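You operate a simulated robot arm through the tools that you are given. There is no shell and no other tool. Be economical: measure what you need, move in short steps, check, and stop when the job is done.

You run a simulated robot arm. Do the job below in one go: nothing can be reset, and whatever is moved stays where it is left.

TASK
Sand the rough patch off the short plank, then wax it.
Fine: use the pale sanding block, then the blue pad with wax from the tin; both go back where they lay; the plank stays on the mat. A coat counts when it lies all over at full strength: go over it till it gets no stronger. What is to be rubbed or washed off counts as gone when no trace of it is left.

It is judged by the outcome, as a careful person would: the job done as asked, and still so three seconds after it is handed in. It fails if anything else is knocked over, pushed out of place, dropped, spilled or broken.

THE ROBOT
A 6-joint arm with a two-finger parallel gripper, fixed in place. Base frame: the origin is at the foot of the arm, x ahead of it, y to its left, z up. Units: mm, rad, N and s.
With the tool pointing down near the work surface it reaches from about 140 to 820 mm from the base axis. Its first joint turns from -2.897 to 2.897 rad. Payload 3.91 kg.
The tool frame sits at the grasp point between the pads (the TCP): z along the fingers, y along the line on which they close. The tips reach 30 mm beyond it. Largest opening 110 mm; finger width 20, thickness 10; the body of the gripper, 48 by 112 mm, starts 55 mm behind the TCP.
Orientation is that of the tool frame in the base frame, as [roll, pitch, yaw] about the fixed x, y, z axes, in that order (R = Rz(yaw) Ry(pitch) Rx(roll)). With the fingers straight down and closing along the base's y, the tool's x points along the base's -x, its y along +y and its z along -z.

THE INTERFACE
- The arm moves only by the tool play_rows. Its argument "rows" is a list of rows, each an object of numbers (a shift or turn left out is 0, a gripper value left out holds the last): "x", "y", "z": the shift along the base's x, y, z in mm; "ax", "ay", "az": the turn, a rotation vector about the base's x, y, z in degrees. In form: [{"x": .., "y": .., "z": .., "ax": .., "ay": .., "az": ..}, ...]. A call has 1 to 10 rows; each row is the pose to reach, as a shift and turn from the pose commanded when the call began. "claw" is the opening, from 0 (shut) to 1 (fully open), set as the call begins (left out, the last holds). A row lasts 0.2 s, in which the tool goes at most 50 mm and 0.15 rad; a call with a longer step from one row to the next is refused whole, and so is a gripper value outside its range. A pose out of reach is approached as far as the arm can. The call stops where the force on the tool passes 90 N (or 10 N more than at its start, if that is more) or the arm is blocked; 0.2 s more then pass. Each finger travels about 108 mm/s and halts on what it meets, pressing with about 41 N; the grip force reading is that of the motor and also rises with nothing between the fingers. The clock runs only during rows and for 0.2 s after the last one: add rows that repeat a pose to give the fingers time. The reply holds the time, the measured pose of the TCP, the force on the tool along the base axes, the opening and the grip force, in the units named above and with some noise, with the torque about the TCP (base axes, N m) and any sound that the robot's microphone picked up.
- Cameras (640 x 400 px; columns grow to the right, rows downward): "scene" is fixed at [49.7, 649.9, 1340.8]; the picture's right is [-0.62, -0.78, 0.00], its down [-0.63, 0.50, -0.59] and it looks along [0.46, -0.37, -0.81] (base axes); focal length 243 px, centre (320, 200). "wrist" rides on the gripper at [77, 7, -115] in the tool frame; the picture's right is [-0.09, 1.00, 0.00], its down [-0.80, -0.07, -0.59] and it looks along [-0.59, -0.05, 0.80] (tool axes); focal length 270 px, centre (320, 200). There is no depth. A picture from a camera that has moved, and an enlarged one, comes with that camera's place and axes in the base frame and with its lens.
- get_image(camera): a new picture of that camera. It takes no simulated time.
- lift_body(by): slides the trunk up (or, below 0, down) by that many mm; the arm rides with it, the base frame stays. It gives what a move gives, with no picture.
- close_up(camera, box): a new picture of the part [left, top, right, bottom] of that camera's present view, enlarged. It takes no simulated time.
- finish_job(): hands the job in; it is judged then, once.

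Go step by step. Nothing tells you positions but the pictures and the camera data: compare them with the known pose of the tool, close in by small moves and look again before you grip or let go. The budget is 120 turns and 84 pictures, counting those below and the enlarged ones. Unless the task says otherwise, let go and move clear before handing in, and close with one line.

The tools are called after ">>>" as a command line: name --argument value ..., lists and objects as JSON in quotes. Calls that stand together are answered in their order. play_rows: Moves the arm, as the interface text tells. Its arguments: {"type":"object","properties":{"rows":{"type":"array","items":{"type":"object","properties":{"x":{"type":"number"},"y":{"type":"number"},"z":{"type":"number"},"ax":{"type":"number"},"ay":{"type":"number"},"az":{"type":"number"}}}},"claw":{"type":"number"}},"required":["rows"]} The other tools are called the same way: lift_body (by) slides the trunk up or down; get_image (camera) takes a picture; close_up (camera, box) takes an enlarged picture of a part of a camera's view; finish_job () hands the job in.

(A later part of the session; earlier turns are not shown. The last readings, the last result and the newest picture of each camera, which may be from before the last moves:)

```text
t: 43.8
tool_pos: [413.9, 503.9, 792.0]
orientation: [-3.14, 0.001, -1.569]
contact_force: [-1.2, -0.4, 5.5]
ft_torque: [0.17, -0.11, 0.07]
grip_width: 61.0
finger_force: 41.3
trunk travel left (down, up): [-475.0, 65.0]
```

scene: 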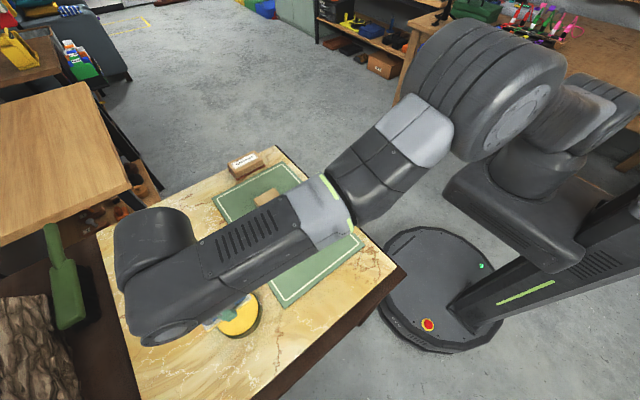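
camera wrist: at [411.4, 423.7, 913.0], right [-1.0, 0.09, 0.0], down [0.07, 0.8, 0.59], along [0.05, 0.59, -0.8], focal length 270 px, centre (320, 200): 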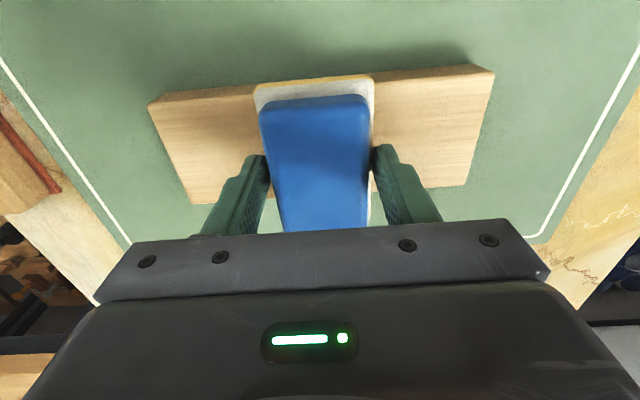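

Contact. I'll press 1 mm more and stroke along the whole length.

>>> play_rows --rows '[{"z": -1.2}, {"x": 25, "z": -1.2}, {"x": 50, "z": -1.2}, {"x": 76, "z": -1.2}, {"x": 76, "z": -1.2}, {"x": 50, "z": -1.2}, {"x": 25, "z": -1.2}, {"x": 0, "z": -1.2}, {"x": -25, "z": -1.2}, {"x": -50, "z": -1.2}]'

>>> get_image --camera "wrist"

>>> play_rows --rows '[{"x": -24}, {"x": -24}, {"x": 2}, {"x": 28}, {"x": 54}, {"x": 80}, {"x": 105}, {"x": 128}, {"x": 128}]'

>>> get_image --camera "wrist"

```text
t: 46.0
tool_pos: [362.6, 505.5, 791.8]
orientation: [-3.142, 0.0, -1.572]
contact_force: [-0.6, -0.4, 9.6]
ft_torque: [0.32, -0.28, 0.06]
grip_width: 61.2
finger_force: 40.6
trunk travel left (down, up): [-475.0, 65.0]
```

```text
43 pictures are left
camera wrist: at [357.6, 428.3, 907.2], right [-1.0, 0.09, 0.0], down [0.07, 0.8, 0.59], along [0.05, 0.59, -0.8], focal length 270 px, centre (320, 200)
```

wrist: 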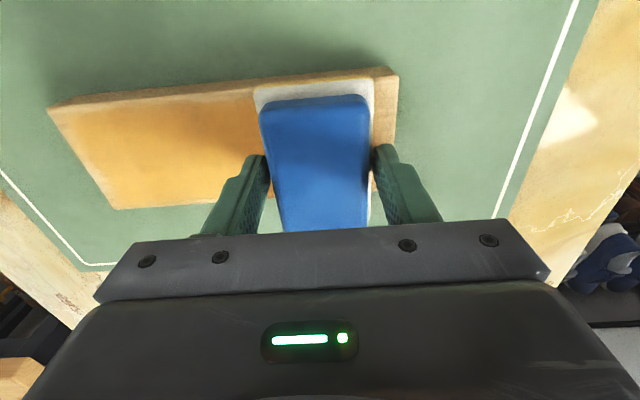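

```text
t: 48.0
tool_pos: [494.5, 506.4, 791.7]
orientation: [-3.141, 0.0, -1.572]
contact_force: [0.6, 0.7, 6.5]
ft_torque: [0.12, 0.01, 0.01]
grip_width: 61.2
finger_force: 40.6
trunk travel left (down, up): [-475.0, 65.0]
```

```text
42 pictures are left
camera wrist: at [487.8, 428.0, 907.1], right [-1.0, 0.09, 0.0], down [0.07, 0.8, 0.6], along [0.05, 0.59, -0.8], focal length 270 px, centre (320, 200)
```

wrist: 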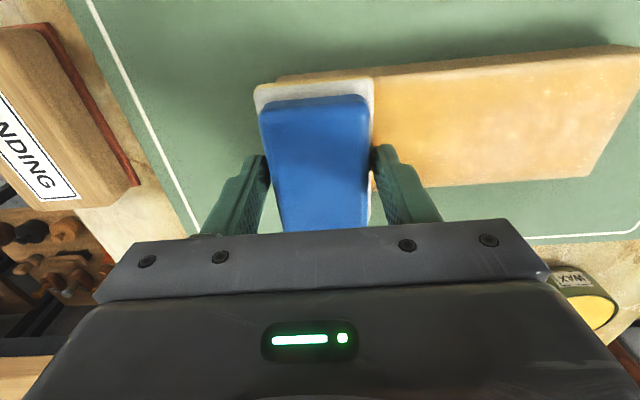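

The wax goes on, but it's paler towards the near end. I'll do one more pass, then lift and inspect before reloading.

>>> play_rows --rows '[{"x": -26}, {"x": -52}, {"x": -78}, {"x": -104}, {"x": -130}, {"x": -154}, {"x": -154}, {"x": -154, "z": 20}, {"x": -154, "z": 60}, {"x": -180, "z": 87}]'

>>> play_rows --rows '[{"x": -20, "y": 40}, {"x": -40, "y": 80}, {"x": -52, "y": 120}, {"x": -52, "y": 150}, {"x": -52, "y": 150}]'

>>> get_image --camera "wrist"

>>> get_image --camera "scene"

```text
t: 50.2
tool_pos: [313.4, 508.8, 876.1]
orientation: [-3.141, -0.001, -1.572]
contact_force: [-0.1, 0.1, -0.3]
ft_torque: [0.0, -0.01, -0.04]
grip_width: 61.1
finger_force: 40.6
trunk travel left (down, up): [-475.0, 65.0]
```

```text
t: 51.4
tool_pos: [261.8, 657.3, 879.0]
orientation: [3.14, 0.001, -1.57]
contact_force: [0.2, 0.5, -0.6]
ft_torque: [0.07, 0.03, -0.02]
grip_width: 61.0
finger_force: 40.8
trunk travel left (down, up): [-475.0, 65.0]
```

```text
41 pictures are left
camera wrist: at [256.0, 578.9, 994.6], right [-1.0, 0.09, 0.0], down [0.07, 0.8, 0.59], along [0.05, 0.59, -0.8], focal length 270 px, centre (320, 200)
```

wrist: 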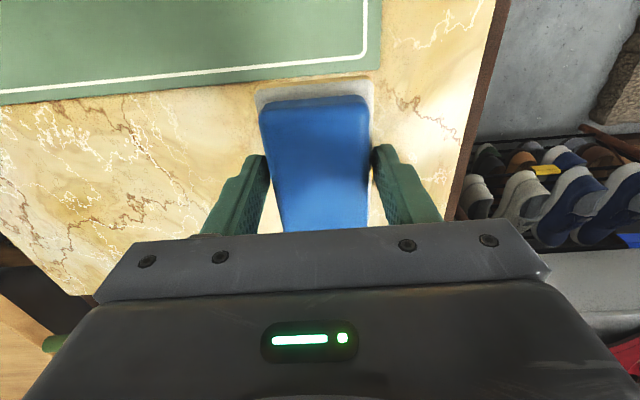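

```text
40 pictures are left
```

scene: 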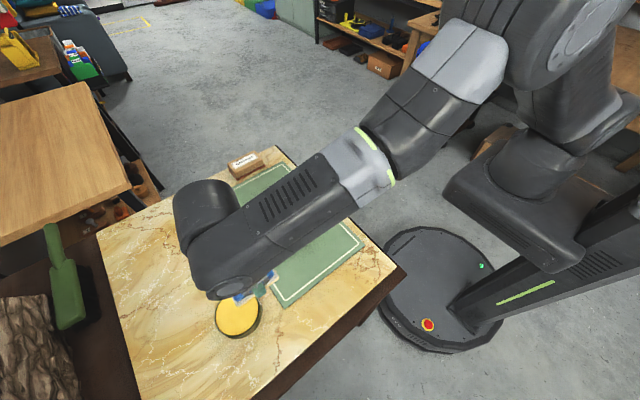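

The pad is used up, so I'll reload at the tin (same spot, light press).

>>> play_rows --rows '[{"x": -1, "y": 35}, {"x": -1, "y": 67.5}, {"x": -1, "y": 67.5, "z": -40}, {"x": -1, "y": 67.5, "z": -75}, {"x": -1, "y": 67.5, "z": -83}, {"x": -1, "y": 67.5, "z": -87}, {"x": -1, "y": 67.5, "z": -89}, {"x": -1, "y": 67.5, "z": -89}, {"x": -1, "y": 67.5, "z": -89}]'

>>> play_rows --rows '[{"z": 2}, {"z": 2}, {"z": 10}, {"z": 50}, {"z": 89}, {"z": 89}]'

>>> play_rows --rows '[{"x": 26, "y": -36.5}, {"x": 52, "y": -73}, {"x": 78, "y": -109.5}, {"x": 104, "y": -146}, {"x": 130, "y": -182.5}, {"x": 155, "y": -219}, {"x": 195, "y": -219, "z": 0}, {"x": 230, "y": -219, "z": 0}, {"x": 230, "y": -219}]'

>>> get_image --camera "wrist"

>>> close_up --camera "scene" --box '[190, 140, 390, 265]'

```text
t: 53.4
tool_pos: [259.7, 722.1, 791.9]
orientation: [-3.139, 0.009, -1.571]
contact_force: [3.7, 11.2, 34.9]
ft_torque: [-0.2, 0.03, 0.02]
grip_width: 60.9
finger_force: 41.4
trunk travel left (down, up): [-475.0, 65.0]
```

```text
t: 54.8
tool_pos: [258.7, 723.4, 877.4]
orientation: [-3.14, -0.002, -1.57]
contact_force: [-0.6, -0.7, -1.1]
ft_torque: [0.0, -0.01, 0.01]
grip_width: 61.2
finger_force: 41.1
trunk travel left (down, up): [-475.0, 65.0]
```

```text
t: 56.8
tool_pos: [489.3, 503.1, 877.9]
orientation: [-3.141, 0.0, -1.571]
contact_force: [0.1, 0.1, -0.7]
ft_torque: [0.02, -0.01, 0.01]
grip_width: 61.0
finger_force: 40.9
trunk travel left (down, up): [-475.0, 65.0]
```

```text
39 pictures are left
camera wrist: at [482.4, 425.3, 992.2], right [-1.0, 0.09, 0.0], down [0.07, 0.8, 0.59], along [0.05, 0.59, -0.8], focal length 270 px, centre (320, 200)
```

wrist: 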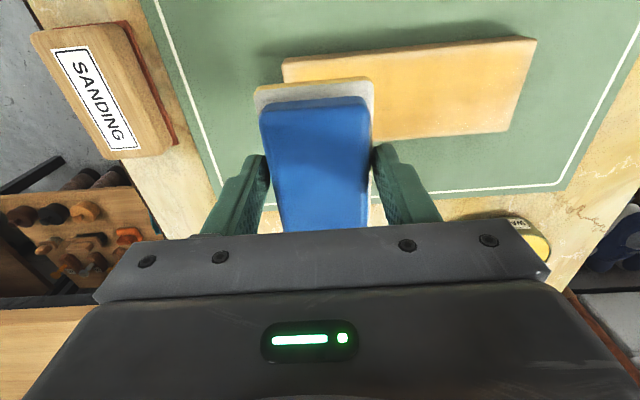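

```text
3.20 times, centred on (290, 202) of scene
camera zoom: at [49.7, 649.9, 1340.8], right [-0.62, -0.78, 0.0], down [-0.63, 0.5, -0.59], along [0.46, -0.37, -0.81], focal length 778 px, centre (416, 192)
```

zoom: 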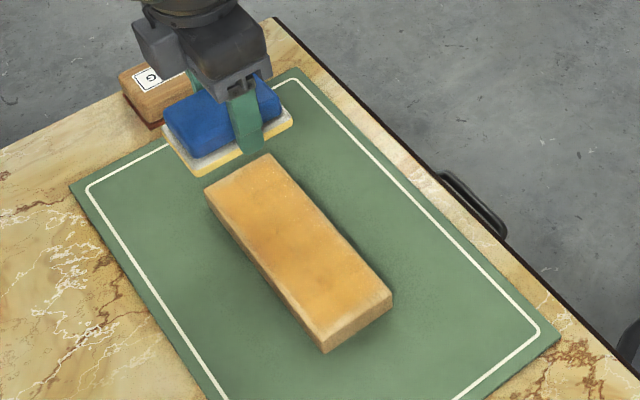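

The coat is weaker at the ends. With a fresh load I'll work from the far end, spending more passes at the ends.

>>> play_rows --rows '[{"x": 5, "y": 1, "z": -40}, {"x": 5, "y": 1, "z": -78}, {"x": 5, "y": 1, "z": -85}, {"x": 5, "y": 1, "z": -88}, {"x": -12, "y": 6, "z": -88}, {"x": 10, "y": 6, "z": -88}, {"x": -12, "y": -5, "z": -88}, {"x": 8, "y": -5, "z": -88}, {"x": -15, "y": 1, "z": -88}, {"x": -40, "y": 1, "z": -88}]'

>>> play_rows --rows '[{"x": -25}, {"x": -50}, {"x": -75}, {"x": -100}, {"x": -115}, {"x": -95, "y": 5}, {"x": -115, "y": 5}, {"x": -95, "y": -5}, {"x": -115, "y": -5}, {"x": -100}]'

>>> play_rows --rows '[{"x": 25}, {"x": 50}, {"x": 75}, {"x": 100}, {"x": 125}, {"x": 142}, {"x": 142}]'

>>> get_image --camera "wrist"

```text
t: 59.0
tool_pos: [450.1, 505.4, 792.0]
orientation: [-3.137, 0.002, -1.568]
contact_force: [8.1, -0.3, 31.7]
ft_torque: [-0.11, -0.25, 0.1]
grip_width: 61.0
finger_force: 41.1
trunk travel left (down, up): [-475.0, 65.0]
```

```text
t: 61.2
tool_pos: [343.8, 500.3, 790.7]
orientation: [3.14, -0.001, -1.571]
contact_force: [-15.4, -8.3, 36.0]
ft_torque: [-0.01, 0.8, 0.11]
grip_width: 61.0
finger_force: 40.6
trunk travel left (down, up): [-475.0, 65.0]
```

```text
t: 62.8
tool_pos: [492.2, 503.4, 791.3]
orientation: [-3.14, 0.0, -1.571]
contact_force: [-3.9, -0.2, 11.7]
ft_torque: [-0.02, 0.36, 0.01]
grip_width: 61.0
finger_force: 41.2
trunk travel left (down, up): [-475.0, 65.0]
```

```text
37 pictures are left
camera wrist: at [486.2, 425.9, 905.8], right [-1.0, 0.09, 0.0], down [0.07, 0.8, 0.59], along [0.05, 0.59, -0.8], focal length 270 px, centre (320, 200)
```

wrist: 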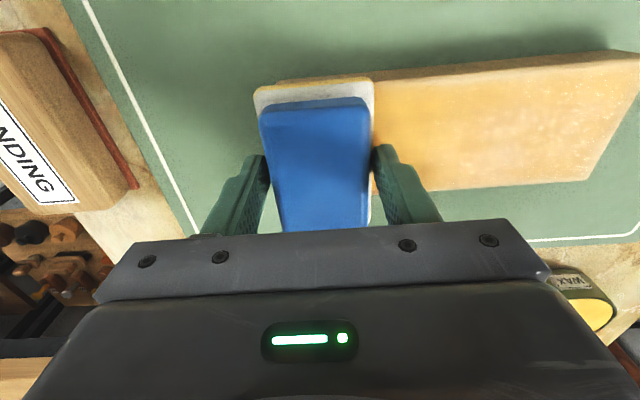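

Now I'll lift and inspect from both cameras.

>>> play_rows --rows '[{"z": 20}, {"z": 60}, {"z": 88}, {"x": 45, "z": 88}, {"x": 45, "z": 88}]'

>>> close_up --camera "scene" --box '[240, 180, 320, 255]'

>>> get_image --camera "wrist"

```text
t: 64.0
tool_pos: [533.7, 506.7, 878.5]
orientation: [3.14, 0.0, -1.57]
contact_force: [-0.2, 0.9, -0.9]
ft_torque: [-0.02, 0.06, 0.01]
grip_width: 61.0
finger_force: 40.5
trunk travel left (down, up): [-475.0, 65.0]
```

```text
5.33 times, centred on (280, 218) of scene
camera zoom: at [49.7, 649.9, 1340.8], right [-0.62, -0.78, 0.0], down [-0.63, 0.5, -0.59], along [0.46, -0.37, -0.81], focal length 1296 px, centre (533, 107)
```

zoom: 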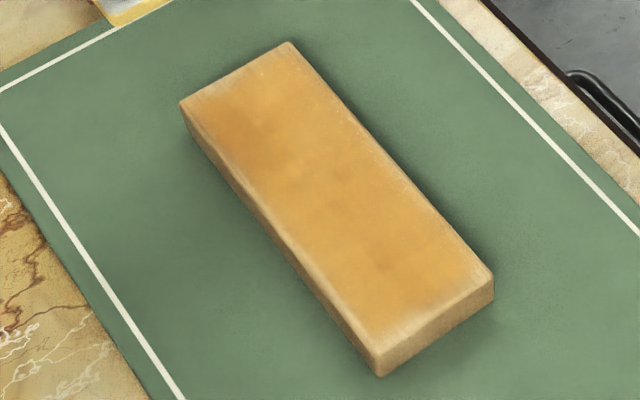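

```text
35 pictures are left
camera wrist: at [527.4, 429.2, 993.8], right [-1.0, 0.09, 0.0], down [0.07, 0.8, 0.59], along [0.05, 0.59, -0.8], focal length 270 px, centre (320, 200)
```

wrist: 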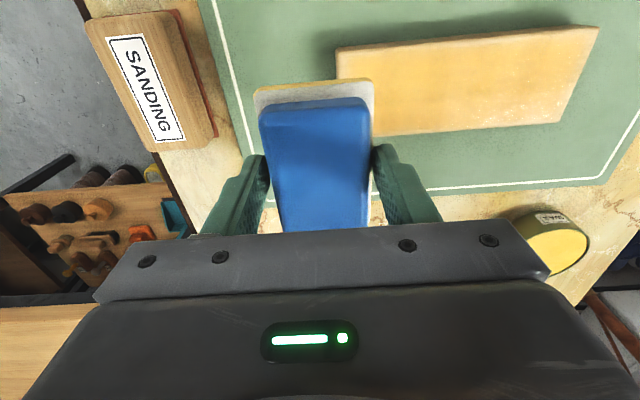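

It's much stronger now, but the edges and ends are still thinner, and the pad still shows wax. I'll do passes offset towards both long edges and past both ends.

>>> play_rows --rows '[{"x": -37, "y": -13}, {"x": -37, "y": -13, "z": -40}, {"x": -37, "y": -13, "z": -78}, {"x": -37, "y": -13, "z": -85}, {"x": -37, "y": -13, "z": -87.5}, {"x": -62, "y": -13, "z": -87.5}, {"x": -87, "y": -13, "z": -87.5}, {"x": -112, "y": -13, "z": -87.5}, {"x": -137, "y": -13, "z": -87.5}, {"x": -162, "y": -13, "z": -87.5}]'

>>> play_rows --rows '[{"x": -22}, {"x": -40}, {"x": -40, "y": 13}, {"x": -40, "y": 26}, {"x": -15, "y": 26}, {"x": 10, "y": 26}, {"x": 35, "y": 26}, {"x": 60, "y": 26}, {"x": 85, "y": 26}, {"x": 110, "y": 26}]'

>>> play_rows --rows '[{"x": 16}, {"x": 16, "y": -13}, {"x": 16, "y": -26}, {"x": 0, "y": -13}, {"x": 16, "y": -5}, {"x": 16, "z": 20}, {"x": 16, "z": 60}, {"x": 40, "z": 87}, {"x": 60, "z": 87}, {"x": 60, "z": 87}]'

>>> close_up --camera "scene" --box '[240, 180, 320, 255]'

>>> get_image --camera "wrist"

```text
t: 66.2
tool_pos: [375.0, 491.1, 791.0]
orientation: [-3.14, 0.004, -1.571]
contact_force: [3.2, -0.5, 22.1]
ft_torque: [-0.05, 0.02, 0.1]
grip_width: 61.1
finger_force: 40.2
trunk travel left (down, up): [-475.0, 65.0]
```

```text
t: 68.4
tool_pos: [487.9, 517.9, 790.5]
orientation: [-3.139, 0.0, -1.57]
contact_force: [-3.4, -0.8, 12.8]
ft_torque: [0.14, 0.26, 0.0]
grip_width: 61.1
finger_force: 40.6
trunk travel left (down, up): [-475.0, 65.0]
```

```text
t: 70.6
tool_pos: [545.3, 517.9, 876.1]
orientation: [3.14, 0.001, -1.571]
contact_force: [0.0, -0.4, -0.7]
ft_torque: [0.02, -0.01, 0.0]
grip_width: 60.9
finger_force: 41.0
trunk travel left (down, up): [-475.0, 65.0]
```

```text
5.33 times, centred on (280, 218) of scene
camera zoom: at [49.7, 649.9, 1340.8], right [-0.62, -0.78, 0.0], down [-0.63, 0.5, -0.59], along [0.46, -0.37, -0.81], focal length 1296 px, centre (533, 107)
```

zoom: 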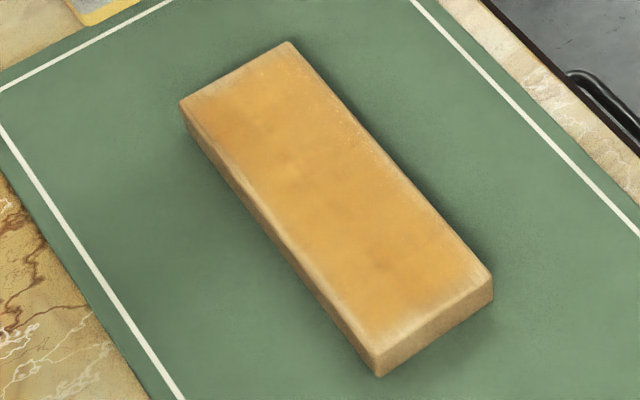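

```text
33 pictures are left
camera wrist: at [538.9, 439.6, 991.1], right [-1.0, 0.09, 0.0], down [0.07, 0.8, 0.59], along [0.05, 0.59, -0.8], focal length 270 px, centre (320, 200)
```

wrist: 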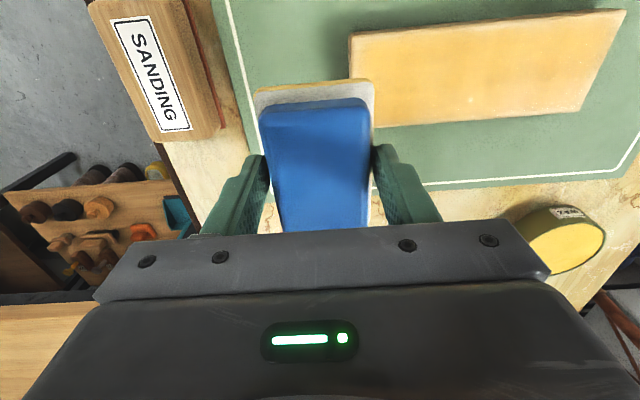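

The pad seems nearly spent, so I'll reload again for another round concentrated on the ends and edges.

>>> play_rows --rows '[{"x": -36, "y": 25.6}, {"x": -72, "y": 51}, {"x": -108, "y": 77}, {"x": -144, "y": 103}, {"x": -180, "y": 128}, {"x": -216, "y": 154}, {"x": -252, "y": 180}, {"x": -285, "y": 205}, {"x": -285, "y": 205, "z": -40}, {"x": -285, "y": 205, "z": -75}]'

>>> play_rows --rows '[{"z": -8}, {"z": -12}, {"z": -13}, {"z": -13}, {"z": -13}, {"z": -11}, {"z": 0}, {"z": 40}, {"z": 75}, {"z": 75}]'

>>> play_rows --rows '[{"x": 26, "y": -36.5}, {"x": 52, "y": -73}, {"x": 78, "y": -109.5}, {"x": 80, "y": -146}, {"x": 80, "y": -182.5}, {"x": 80, "y": -217}, {"x": 80, "y": -217, "z": -40}, {"x": 80, "y": -217, "z": -80}, {"x": 80, "y": -217, "z": -85}, {"x": 80, "y": -217, "z": -87.5}]'

>>> play_rows --rows '[{"x": -8}, {"x": -8, "y": 14}, {"x": 12, "y": 14}, {"x": -10, "y": 14}, {"x": -10, "y": 0}, {"x": -10, "y": -14}, {"x": 12, "y": -14}, {"x": -10, "y": -14}, {"x": -10, "y": 0}, {"x": 15, "y": 0}]'

>>> get_image --camera "wrist"

```text
t: 72.8
tool_pos: [258.8, 722.9, 801.0]
orientation: [3.141, 0.0, -1.571]
contact_force: [-0.2, 0.1, 0.2]
ft_torque: [-0.02, -0.01, 0.01]
grip_width: 60.9
finger_force: 40.9
trunk travel left (down, up): [-475.0, 65.0]
```

```text
t: 75.0
tool_pos: [260.5, 723.6, 874.3]
orientation: [-3.14, -0.001, -1.57]
contact_force: [-0.5, -0.6, -0.6]
ft_torque: [0.0, -0.01, 0.0]
grip_width: 60.9
finger_force: 40.8
trunk travel left (down, up): [-475.0, 65.0]
```

```text
t: 77.2
tool_pos: [339.5, 506.4, 789.8]
orientation: [-3.14, 0.002, -1.573]
contact_force: [-2.0, -2.8, 11.6]
ft_torque: [-0.08, -0.06, -0.04]
grip_width: 60.8
finger_force: 41.0
trunk travel left (down, up): [-475.0, 65.0]
```

```text
t: 79.4
tool_pos: [354.7, 503.3, 791.7]
orientation: [-3.141, -0.003, -1.572]
contact_force: [2.5, 0.4, 2.8]
ft_torque: [0.15, -0.11, -0.05]
grip_width: 60.9
finger_force: 41.4
trunk travel left (down, up): [-475.0, 65.0]
```

```text
32 pictures are left
camera wrist: at [349.3, 425.3, 905.8], right [-1.0, 0.09, 0.0], down [0.07, 0.8, 0.59], along [0.05, 0.59, -0.8], focal length 270 px, centre (320, 200)
```

wrist: 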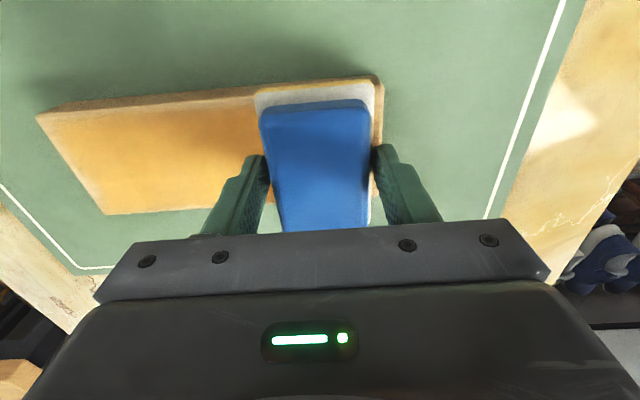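

Continue: long strokes to the far end with both offsets, working that end as well.

>>> play_rows --rows '[{"x": 25, "y": 12, "z": -0.7}, {"x": 50, "y": 12, "z": -0.7}, {"x": 75, "y": 12, "z": -0.7}, {"x": 100, "y": 12, "z": -0.7}, {"x": 125, "y": 12, "z": -0.7}, {"x": 148, "y": 12, "z": -0.7}, {"x": 130, "y": 12, "z": -0.7}, {"x": 148, "y": 0, "z": -0.7}, {"x": 130, "y": -12, "z": -0.7}, {"x": 148, "y": -14, "z": -0.7}]'

>>> play_rows --rows '[{"x": -20}, {"x": 0, "y": 6}, {"x": -25}, {"x": -50}, {"x": -75}, {"x": -100}, {"x": -125}, {"x": -150}, {"x": -162}, {"x": -162, "y": 14}]'

>>> play_rows --rows '[{"x": 25}, {"x": 50}, {"x": 75}, {"x": 100}, {"x": 125}, {"x": 150}, {"x": 160}, {"x": 160, "z": 30}, {"x": 170, "z": 75}, {"x": 205, "z": 87}]'

>>> close_up --camera "scene" --box '[240, 180, 320, 255]'

>>> get_image --camera "wrist"

```text
t: 81.6
tool_pos: [499.9, 490.2, 789.2]
orientation: [-3.14, 0.001, -1.569]
contact_force: [-6.5, 1.2, 21.7]
ft_torque: [0.44, 0.36, 0.05]
grip_width: 60.9
finger_force: 40.9
trunk travel left (down, up): [-475.0, 65.0]
```

```text
t: 83.8
tool_pos: [336.5, 501.9, 790.9]
orientation: [3.141, -0.002, -1.572]
contact_force: [-1.7, -11.0, 24.8]
ft_torque: [-0.36, -0.35, -0.19]
grip_width: 61.0
finger_force: 41.6
trunk travel left (down, up): [-475.0, 65.0]
```

```text
t: 86.0
tool_pos: [546.6, 509.4, 874.0]
orientation: [3.141, 0.001, -1.57]
contact_force: [1.0, -0.2, -0.4]
ft_torque: [0.02, 0.0, 0.01]
grip_width: 61.1
finger_force: 41.6
trunk travel left (down, up): [-475.0, 65.0]
```

```text
5.33 times, centred on (280, 218) of scene
camera zoom: at [49.7, 649.9, 1340.8], right [-0.62, -0.78, 0.0], down [-0.63, 0.5, -0.59], along [0.46, -0.37, -0.81], focal length 1296 px, centre (533, 107)
```

zoom: 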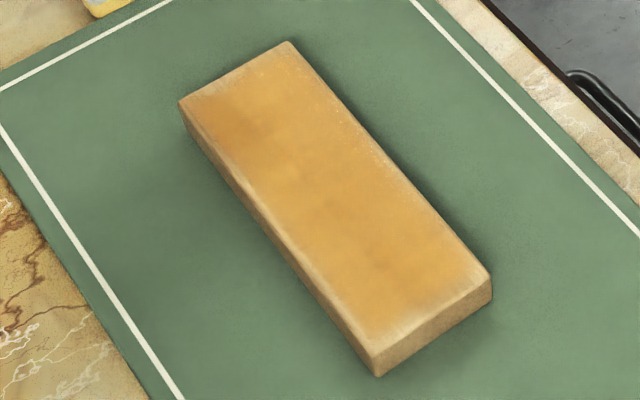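

```text
30 pictures are left
camera wrist: at [541.9, 432.0, 989.7], right [-1.0, 0.09, 0.0], down [0.07, 0.8, 0.59], along [0.05, 0.59, -0.8], focal length 270 px, centre (320, 200)
```

wrist: 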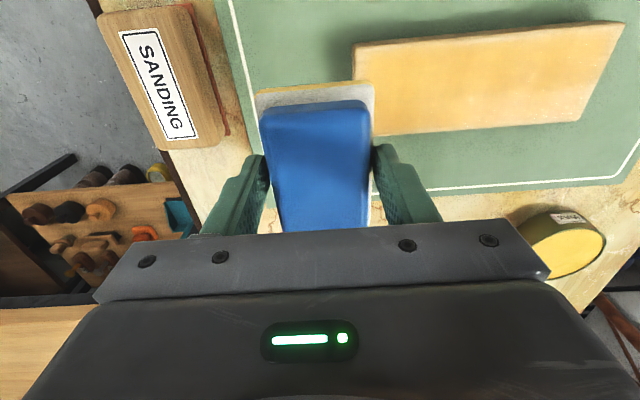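

The coat looks about the same as after the last round. I'll check the near end closely with the wrist camera.

>>> play_rows --rows '[{"x": -45}, {"x": -90}, {"x": -135}, {"x": -180}, {"x": -225}, {"x": -270}, {"x": -310}, {"x": -310}]'

>>> close_up --camera "wrist" --box '[0, 30, 260, 190]'

>>> close_up --camera "scene" --box '[240, 180, 320, 255]'

```text
t: 87.8
tool_pos: [237.1, 510.1, 876.5]
orientation: [3.141, 0.001, -1.571]
contact_force: [-0.7, -0.2, -0.9]
ft_torque: [-0.02, 0.01, 0.0]
grip_width: 61.1
finger_force: 40.8
trunk travel left (down, up): [-475.0, 65.0]
```

```text
2.46 times, centred on (130, 110) of wrist
camera zoom: at [231.4, 431.5, 990.9], right [-1.0, 0.09, 0.0], down [0.07, 0.8, 0.59], along [0.05, 0.59, -0.8], focal length 665 px, centre (788, 422)
```

zoom: 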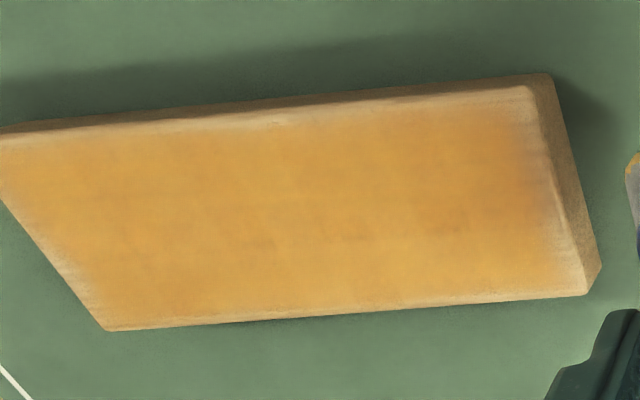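

```text
5.33 times, centred on (280, 218) of scene
camera zoom: at [49.7, 649.9, 1340.8], right [-0.62, -0.78, 0.0], down [-0.63, 0.5, -0.59], along [0.46, -0.37, -0.81], focal length 1296 px, centre (533, 107)
```

zoom: 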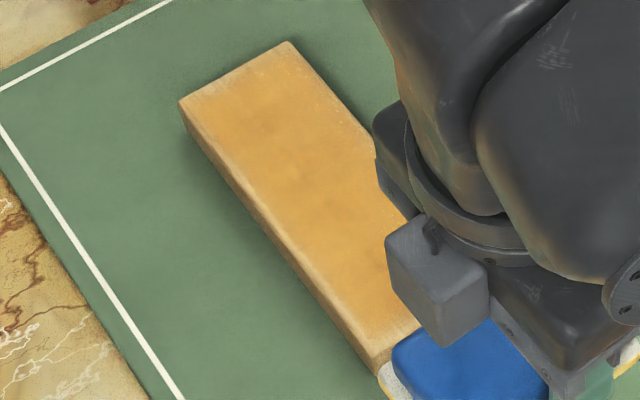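

The interior is even, and the thin paler rim is the same width all round. I'll do one more loaded round and compare the same view, to be sure it's at full strength.

>>> play_rows --rows '[{"x": 5, "y": 45}, {"x": 10, "y": 90}, {"x": 15, "y": 135}, {"x": 20, "y": 180}, {"x": 24, "y": 217}, {"x": 24, "y": 217, "z": -40}, {"x": 24, "y": 217, "z": -77}, {"x": 24, "y": 217, "z": -84}, {"x": 24, "y": 217, "z": -87}, {"x": 24, "y": 217, "z": -87}]'

>>> play_rows --rows '[{"z": 1}, {"z": 1}, {"z": 12}, {"z": 50}, {"z": 87}, {"x": 26, "y": -36.5, "z": 87}, {"x": 52, "y": -73, "z": 87}, {"x": 70, "y": -115, "z": 87}, {"x": 72, "y": -160, "z": 87}, {"x": 72, "y": -204, "z": 87}]'

>>> play_rows --rows '[{"z": -40}, {"z": -80}, {"z": -86.5}, {"x": -5, "z": -86.5}, {"x": 10, "y": -10, "z": -86.5}, {"x": -6, "y": -22, "z": -86.5}, {"x": -10, "y": -28, "z": -86.5}, {"x": 10, "y": -28, "z": -86.5}, {"x": -8, "y": -14, "z": -86.5}, {"x": 10, "y": 0, "z": -86.5}]'

>>> play_rows --rows '[{"x": 25}, {"x": 50}, {"x": 75}, {"x": 100}, {"x": 125}, {"x": 150}, {"x": 165}, {"x": 148, "y": -14}, {"x": 165, "y": -14}, {"x": 160, "y": -28}]'

>>> play_rows --rows '[{"x": -25}, {"x": -50}, {"x": -75}, {"x": -100}, {"x": -125}, {"x": -150}, {"x": -170}, {"x": -170, "y": 14}, {"x": -150, "y": 14}, {"x": -170, "y": 14}]'

>>> play_rows --rows '[{"x": 25}, {"x": 50}, {"x": 75}, {"x": 100}, {"x": 125}, {"x": 100}, {"x": 75}, {"x": 50}, {"x": 25}, {"x": 0}]'

>>> play_rows --rows '[{"z": 30}, {"z": 75}, {"x": -40, "z": 87}, {"x": -80, "z": 87}, {"x": -100, "z": 87}, {"x": -100, "z": 87}]'

>>> close_up --camera "wrist" --box '[0, 30, 260, 190]'

>>> close_up --camera "scene" --box '[240, 180, 320, 255]'

```text
t: 90.0
tool_pos: [259.4, 723.9, 792.4]
orientation: [-3.141, 0.008, -1.573]
contact_force: [1.6, 4.2, 23.9]
ft_torque: [-0.34, 0.07, 0.05]
grip_width: 60.9
finger_force: 41.0
trunk travel left (down, up): [-475.0, 65.0]
```

```text
t: 92.2
tool_pos: [330.9, 518.5, 877.7]
orientation: [-3.142, 0.0, -1.571]
contact_force: [-0.2, 0.1, -0.9]
ft_torque: [-0.01, -0.02, 0.0]
grip_width: 60.9
finger_force: 40.9
trunk travel left (down, up): [-475.0, 65.0]
```

```text
t: 94.4
tool_pos: [340.6, 519.2, 791.0]
orientation: [-3.138, 0.001, -1.571]
contact_force: [-3.2, -5.1, 20.3]
ft_torque: [-0.37, 0.12, -0.15]
grip_width: 60.8
finger_force: 41.1
trunk travel left (down, up): [-475.0, 65.0]
```

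```text
t: 96.6
tool_pos: [500.4, 489.3, 790.5]
orientation: [-3.141, 0.0, -1.571]
contact_force: [1.1, 2.8, 16.0]
ft_torque: [0.61, -0.01, -0.07]
grip_width: 61.1
finger_force: 40.4
trunk travel left (down, up): [-475.0, 65.0]
```

```text
t: 98.8
tool_pos: [333.1, 505.1, 790.5]
orientation: [-3.137, 0.006, -1.57]
contact_force: [13.3, 1.1, 36.7]
ft_torque: [-0.53, -0.63, 0.18]
grip_width: 61.0
finger_force: 41.2
trunk travel left (down, up): [-475.0, 65.0]
```

```text
t: 101.0
tool_pos: [333.0, 505.3, 788.9]
orientation: [-3.141, 0.004, -1.57]
contact_force: [11.8, 1.4, 38.1]
ft_torque: [-0.22, -0.66, 0.16]
grip_width: 61.1
finger_force: 40.8
trunk travel left (down, up): [-475.0, 65.0]
```

```text
t: 102.4
tool_pos: [229.3, 505.9, 876.7]
orientation: [3.141, -0.001, -1.57]
contact_force: [-0.4, 0.1, -1.5]
ft_torque: [0.02, 0.0, 0.0]
grip_width: 61.1
finger_force: 40.8
trunk travel left (down, up): [-475.0, 65.0]
```

```text
2.46 times, centred on (130, 110) of wrist
camera zoom: at [223.4, 428.7, 991.6], right [-1.0, 0.09, 0.0], down [0.07, 0.8, 0.59], along [0.05, 0.59, -0.8], focal length 665 px, centre (788, 422)
```

zoom: 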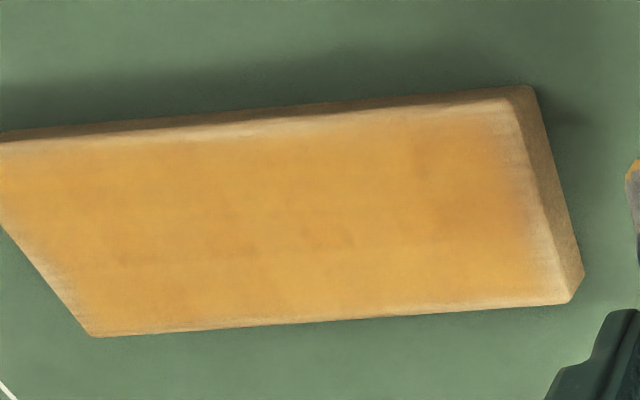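

```text
5.33 times, centred on (280, 218) of scene
camera zoom: at [49.7, 649.9, 1340.8], right [-0.62, -0.78, 0.0], down [-0.63, 0.5, -0.59], along [0.46, -0.37, -0.81], focal length 1296 px, centre (533, 107)
```

zoom: 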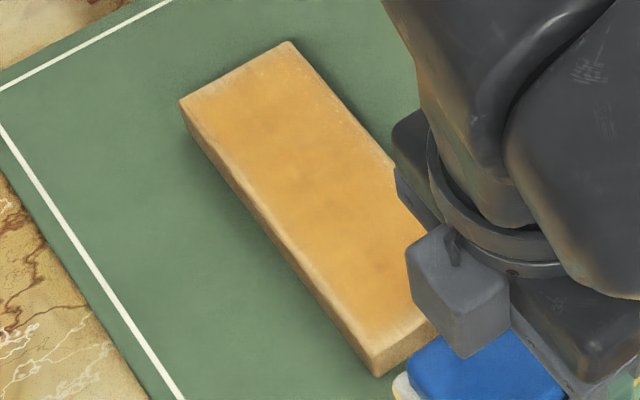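

The strength hasn't changed in the interior. To be sure about the rim, I'll make one more light pass with the pad well over each end and edge.

>>> play_rows --rows '[{"x": 45}, {"x": 88}, {"x": 88, "z": -40}, {"x": 88, "z": -80}, {"x": 88, "z": -86}, {"x": 88, "y": 20, "z": -86}, {"x": 84, "y": 0, "z": -86}, {"x": 88, "y": -20, "z": -86}, {"x": 84, "y": -24, "z": -86}, {"x": 110, "y": -24, "z": -86}]'

>>> play_rows --rows '[{"x": 25}, {"x": 50}, {"x": 75}, {"x": 100}, {"x": 125}, {"x": 150}, {"x": 172}, {"x": 172, "y": 24}, {"x": 168, "y": 46}, {"x": 172, "y": 30}]'

>>> play_rows --rows '[{"x": -10, "y": 18}, {"x": -35, "y": 18}, {"x": -60, "y": 18}, {"x": -85, "y": 18}, {"x": -110, "y": 18}, {"x": -135, "y": 18}, {"x": -160, "y": 18}, {"x": -185, "y": 18}, {"x": -194, "y": 8}, {"x": -194, "y": -6}]'

>>> play_rows --rows '[{"z": 30}, {"z": 75}, {"x": -40, "z": 87}, {"x": -80, "z": 87}, {"x": -88, "z": 87}, {"x": -88, "z": 87}]'

>>> close_up --camera "wrist" --box '[0, 30, 260, 190]'

>>> close_up --camera "scene" --box '[240, 180, 320, 255]'

```text
t: 104.6
tool_pos: [341.2, 479.9, 791.7]
orientation: [3.141, 0.001, -1.573]
contact_force: [1.0, -0.2, -1.7]
ft_torque: [-0.01, -0.03, -0.02]
grip_width: 61.1
finger_force: 40.7
trunk travel left (down, up): [-475.0, 65.0]
```

```text
t: 106.8
tool_pos: [513.8, 510.1, 790.2]
orientation: [-3.141, -0.001, -1.57]
contact_force: [-1.1, 0.6, -1.0]
ft_torque: [-0.01, 0.0, -0.01]
grip_width: 60.9
finger_force: 41.0
trunk travel left (down, up): [-475.0, 65.0]
```

```text
t: 109.0
tool_pos: [319.6, 504.5, 790.0]
orientation: [3.141, 0.0, -1.57]
contact_force: [0.2, 0.1, -1.5]
ft_torque: [-0.02, 0.0, 0.0]
grip_width: 61.2
finger_force: 41.1
trunk travel left (down, up): [-475.0, 65.0]
```

```text
t: 110.4
tool_pos: [232.0, 503.0, 878.1]
orientation: [3.141, 0.0, -1.572]
contact_force: [-0.3, -0.4, -1.8]
ft_torque: [0.02, 0.03, 0.03]
grip_width: 60.9
finger_force: 41.7
trunk travel left (down, up): [-475.0, 65.0]
```

```text
2.46 times, centred on (130, 110) of wrist
camera zoom: at [225.7, 425.8, 993.1], right [-1.0, 0.09, 0.0], down [0.07, 0.8, 0.59], along [0.05, 0.59, -0.8], focal length 665 px, centre (788, 422)
```

zoom: 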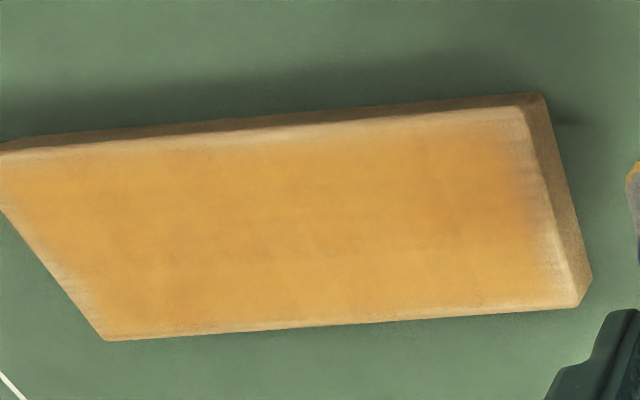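

```text
5.33 times, centred on (280, 218) of scene
camera zoom: at [49.7, 649.9, 1340.8], right [-0.62, -0.78, 0.0], down [-0.63, 0.5, -0.59], along [0.46, -0.37, -0.81], focal length 1296 px, centre (533, 107)
```

zoom: 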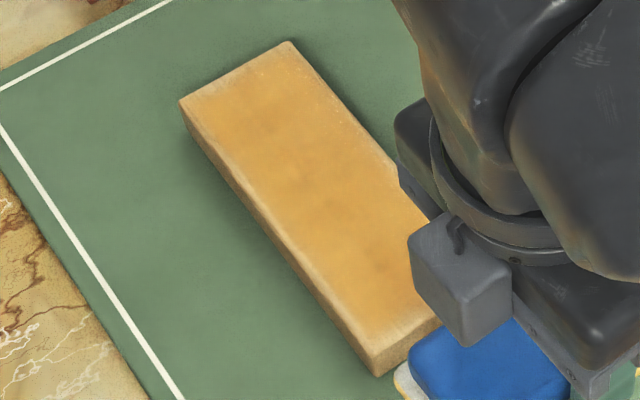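

That pass hovered without touching (no force), so I'll repeat it pressing slightly lower and check contact first.

>>> play_rows --rows '[{"x": 45}, {"x": 90}, {"x": 90, "z": -40}, {"x": 90, "z": -80}, {"x": 90, "z": -87}, {"x": 90, "z": -89}, {"x": 90, "z": -89}]'

```text
t: 112.0
tool_pos: [321.4, 504.9, 787.5]
orientation: [3.142, 0.001, -1.572]
contact_force: [-0.2, -0.8, 9.7]
ft_torque: [0.06, -0.03, -0.04]
grip_width: 61.1
finger_force: 41.1
trunk travel left (down, up): [-475.0, 65.0]
```

Contact at 10 N. I'll do the rim pass with this pressure.

>>> play_rows --rows '[{"y": 20, "z": -0.5}, {"x": -4, "y": 0, "z": -0.5}, {"x": 0, "y": -20, "z": -0.5}, {"x": 10, "y": 0, "z": -0.5}, {"x": -4, "y": 18, "z": -0.5}, {"x": -4, "y": -5, "z": -0.5}, {"x": 0, "y": -22, "z": -0.5}, {"x": 25, "y": -22, "z": -0.5}, {"x": 50, "y": -22, "z": -0.5}, {"x": 75, "y": -22, "z": -0.5}]'

>>> play_rows --rows '[{"x": 25}, {"x": 50}, {"x": 75}, {"x": 100}, {"x": 116}, {"x": 116, "y": 22}, {"x": 112, "y": 42}, {"x": 118, "y": 22}, {"x": 114, "y": 0}, {"x": 116, "y": 22}]'

>>> play_rows --rows '[{"x": -10, "y": 21}, {"x": -35, "y": 21}, {"x": -60, "y": 21}, {"x": -85, "y": 21}, {"x": -110, "y": 21}, {"x": -135, "y": 21}, {"x": -160, "y": 21}, {"x": -185, "y": 15}, {"x": -194, "y": 4}, {"x": -194, "y": -6}]'

>>> play_rows --rows '[{"z": 30}, {"z": 75}, {"x": -40, "z": 89}, {"x": -80, "z": 89}, {"x": -88, "z": 89}, {"x": -88, "z": 89}]'

>>> close_up --camera "wrist" --box '[0, 30, 260, 190]'

>>> get_image --camera "scene"

```text
t: 114.2
tool_pos: [397.1, 480.4, 790.1]
orientation: [-3.139, 0.001, -1.572]
contact_force: [-2.6, -1.1, 9.7]
ft_torque: [0.28, 0.3, 0.06]
grip_width: 60.9
finger_force: 41.0
trunk travel left (down, up): [-475.0, 65.0]
```

```text
t: 116.4
tool_pos: [513.8, 497.9, 788.4]
orientation: [-3.138, 0.001, -1.573]
contact_force: [-0.3, -15.4, 32.2]
ft_torque: [-0.75, 0.28, 0.24]
grip_width: 61.0
finger_force: 41.4
trunk travel left (down, up): [-475.0, 65.0]
```

```text
t: 118.6
tool_pos: [316.0, 498.5, 787.2]
orientation: [-3.141, 0.003, -1.572]
contact_force: [-4.4, 10.9, 24.6]
ft_torque: [1.13, -0.29, 0.36]
grip_width: 61.1
finger_force: 41.9
trunk travel left (down, up): [-475.0, 65.0]
```

```text
t: 120.0
tool_pos: [231.9, 501.8, 877.0]
orientation: [-3.141, 0.002, -1.571]
contact_force: [0.4, 0.2, -1.4]
ft_torque: [-0.01, 0.0, -0.01]
grip_width: 61.2
finger_force: 40.5
trunk travel left (down, up): [-475.0, 65.0]
```

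```text
2.46 times, centred on (130, 110) of wrist
camera zoom: at [225.8, 424.3, 992.3], right [-1.0, 0.09, 0.0], down [0.07, 0.8, 0.59], along [0.05, 0.59, -0.8], focal length 665 px, centre (788, 422)
```

zoom: 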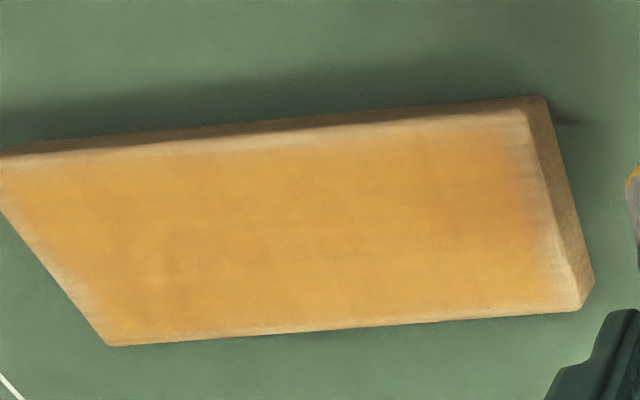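

```text
22 pictures are left
```

scene: 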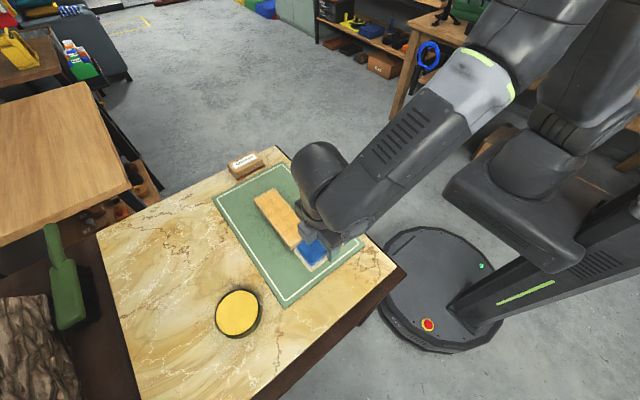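

The coat no longer changes, so waxing is complete. I'm returning the pad to its place.

>>> play_rows --rows '[{"x": -40, "y": -8}, {"x": -78, "y": -16}, {"x": -78, "y": -16, "z": -40}, {"x": -78, "y": -16, "z": -80}, {"x": -78, "y": -16, "z": -105}, {"x": -78, "y": -16, "z": -105}]'

>>> close_up --camera "scene" --box '[290, 220, 410, 320]'

>>> get_image --camera "wrist"

```text
t: 121.4
tool_pos: [153.8, 486.7, 772.3]
orientation: [3.141, 0.0, -1.571]
contact_force: [-1.1, 1.1, -1.4]
ft_torque: [-0.04, 0.01, 0.03]
grip_width: 60.8
finger_force: 41.2
trunk travel left (down, up): [-475.0, 65.0]
```

```text
4.00 times, centred on (350, 270) of scene
camera zoom: at [49.7, 649.9, 1340.8], right [-0.62, -0.78, 0.0], down [-0.63, 0.5, -0.59], along [0.46, -0.37, -0.81], focal length 972 px, centre (200, -80)
```

zoom: 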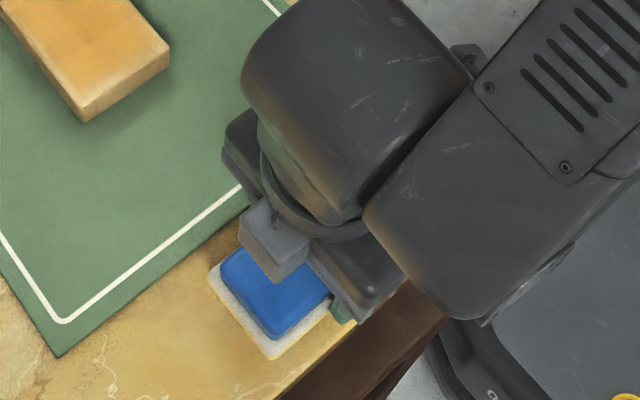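

```text
20 pictures are left
camera wrist: at [147.8, 409.0, 885.7], right [-1.0, 0.09, 0.0], down [0.07, 0.8, 0.59], along [0.05, 0.59, -0.8], focal length 270 px, centre (320, 200)
```

wrist: 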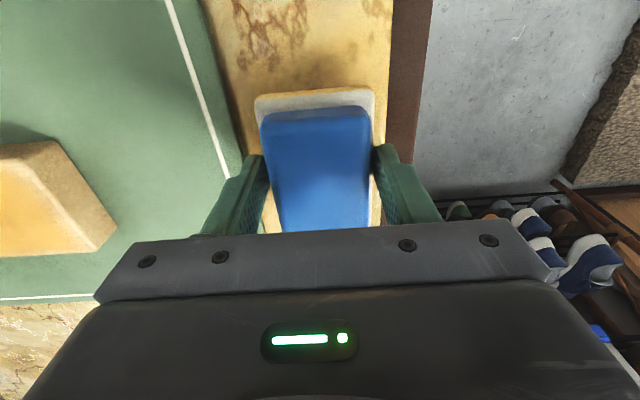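

The pad slid a few mm (+y) in the grip, so I'll compensate by about −6 mm in y, lower and compare with the original picture.

>>> play_rows --rows '[{"y": -6, "z": -5}, {"y": -6, "z": -11}, {"y": -6, "z": -13}, {"y": -6, "z": -13}]'

>>> close_up --camera "scene" --box '[290, 220, 410, 320]'

```text
t: 122.4
tool_pos: [153.9, 477.1, 759.5]
orientation: [-3.141, 0.0, -1.571]
contact_force: [-0.1, -0.2, -1.7]
ft_torque: [-0.03, 0.03, 0.01]
grip_width: 61.0
finger_force: 40.8
trunk travel left (down, up): [-475.0, 65.0]
```

```text
4.00 times, centred on (350, 270) of scene
camera zoom: at [49.7, 649.9, 1340.8], right [-0.62, -0.78, 0.0], down [-0.63, 0.5, -0.59], along [0.46, -0.37, -0.81], focal length 972 px, centre (200, -80)
```

zoom: 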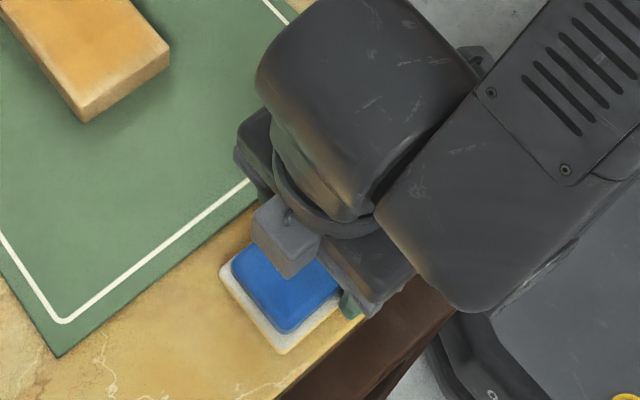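

This matches the original outline within about 2 px. I'll lower to contact.

>>> play_rows --rows '[{"x": 0, "z": -1.5}, {"z": -3}, {"z": -3}]'

```text
t: 123.2
tool_pos: [154.5, 477.4, 756.0]
orientation: [-3.141, 0.001, -1.571]
contact_force: [0.0, -0.1, -0.3]
ft_torque: [-0.04, 0.01, -0.02]
grip_width: 61.1
finger_force: 41.4
trunk travel left (down, up): [-475.0, 65.0]
```

>>> play_rows --rows '[{"z": -1}, {"z": -2}, {"z": -2}]'

```text
t: 124.0
tool_pos: [152.0, 476.1, 753.8]
orientation: [3.141, 0.004, -1.57]
contact_force: [1.6, -0.3, 13.6]
ft_torque: [0.52, -0.01, -0.06]
grip_width: 60.9
finger_force: 40.4
trunk travel left (down, up): [-475.0, 65.0]
```

It's resting on the table. I'll release it, rise and check everything.

>>> play_rows --rows '[{"z": 0.5}, {"z": 0.5}, {"z": 0.5}]' --claw 1

>>> play_rows --rows '[{"z": 30}, {"z": 75}, {"z": 120}, {"y": -45, "z": 160}, {"y": -90, "z": 200}, {"y": -130, "z": 220}, {"y": -130, "z": 220}]'

>>> get_image --camera "scene"

>>> close_up --camera "scene" --box '[190, 240, 390, 365]'

>>> close_up --camera "scene" --box '[190, 130, 390, 255]'

```text
t: 124.8
tool_pos: [152.6, 476.5, 754.3]
orientation: [3.14, 0.002, -1.571]
contact_force: [-0.4, -0.8, -0.4]
ft_torque: [-0.03, 0.09, -0.04]
grip_width: 109.5
finger_force: 0.2
trunk travel left (down, up): [-475.0, 65.0]
```

```text
refused: row 4 steps farther than a row can; nothing moved
```

```text
18 pictures are left
```

scene: 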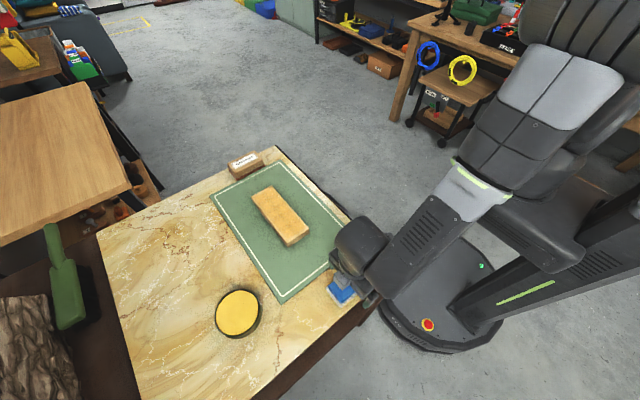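

```text
3.20 times, centred on (290, 302) of scene
camera zoom: at [49.7, 649.9, 1340.8], right [-0.62, -0.78, 0.0], down [-0.63, 0.5, -0.59], along [0.46, -0.37, -0.81], focal length 778 px, centre (416, -128)
```

zoom: 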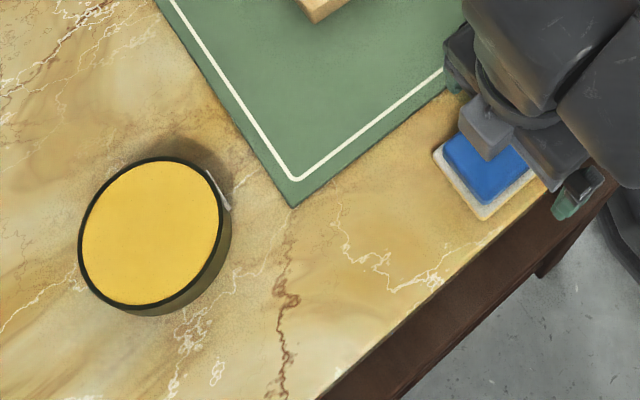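

```text
3.20 times, centred on (290, 192) of scene
camera zoom: at [49.7, 649.9, 1340.8], right [-0.62, -0.78, 0.0], down [-0.63, 0.5, -0.59], along [0.46, -0.37, -0.81], focal length 778 px, centre (416, 224)
```

zoom: 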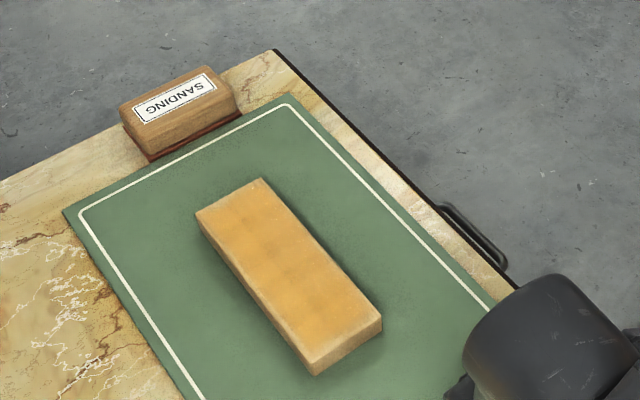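

When the fingers opened, one pushed the mat (with the plank) about 15 mm in +x, and the mat nudged the sanding block. I'll rise straight up and measure this properly so I can put it right.

>>> play_rows --rows '[{"z": 30}, {"z": 75}, {"z": 120}, {"y": -30, "z": 150}, {"y": -60, "z": 180}, {"y": -90, "z": 210}, {"y": -120, "z": 220}, {"y": -120, "z": 220}]'

>>> close_up --camera "scene" --box '[190, 240, 390, 365]'

>>> close_up --camera "scene" --box '[190, 130, 390, 255]'

```text
t: 126.6
tool_pos: [153.5, 357.0, 976.3]
orientation: [3.139, 0.001, -1.571]
contact_force: [-0.6, 0.4, -0.5]
ft_torque: [-0.02, 0.0, -0.02]
grip_width: 109.8
finger_force: 0.1
trunk travel left (down, up): [-475.0, 65.0]
```

```text
3.20 times, centred on (290, 302) of scene
camera zoom: at [49.7, 649.9, 1340.8], right [-0.62, -0.78, 0.0], down [-0.63, 0.5, -0.59], along [0.46, -0.37, -0.81], focal length 778 px, centre (416, -128)
```

zoom: 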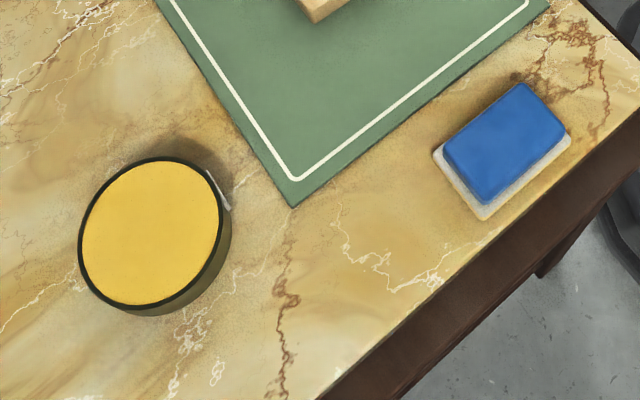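

```text
3.20 times, centred on (290, 192) of scene
camera zoom: at [49.7, 649.9, 1340.8], right [-0.62, -0.78, 0.0], down [-0.63, 0.5, -0.59], along [0.46, -0.37, -0.81], focal length 778 px, centre (416, 224)
```

zoom: 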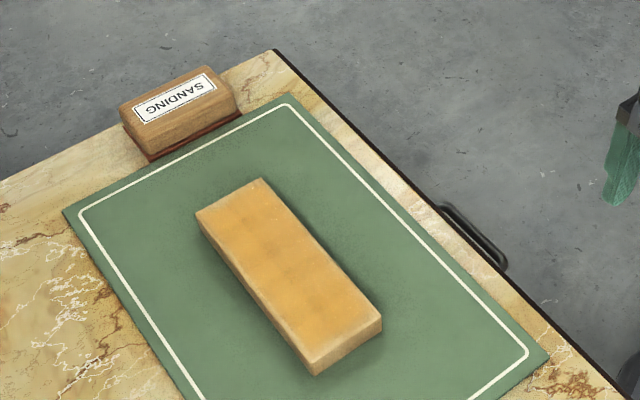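

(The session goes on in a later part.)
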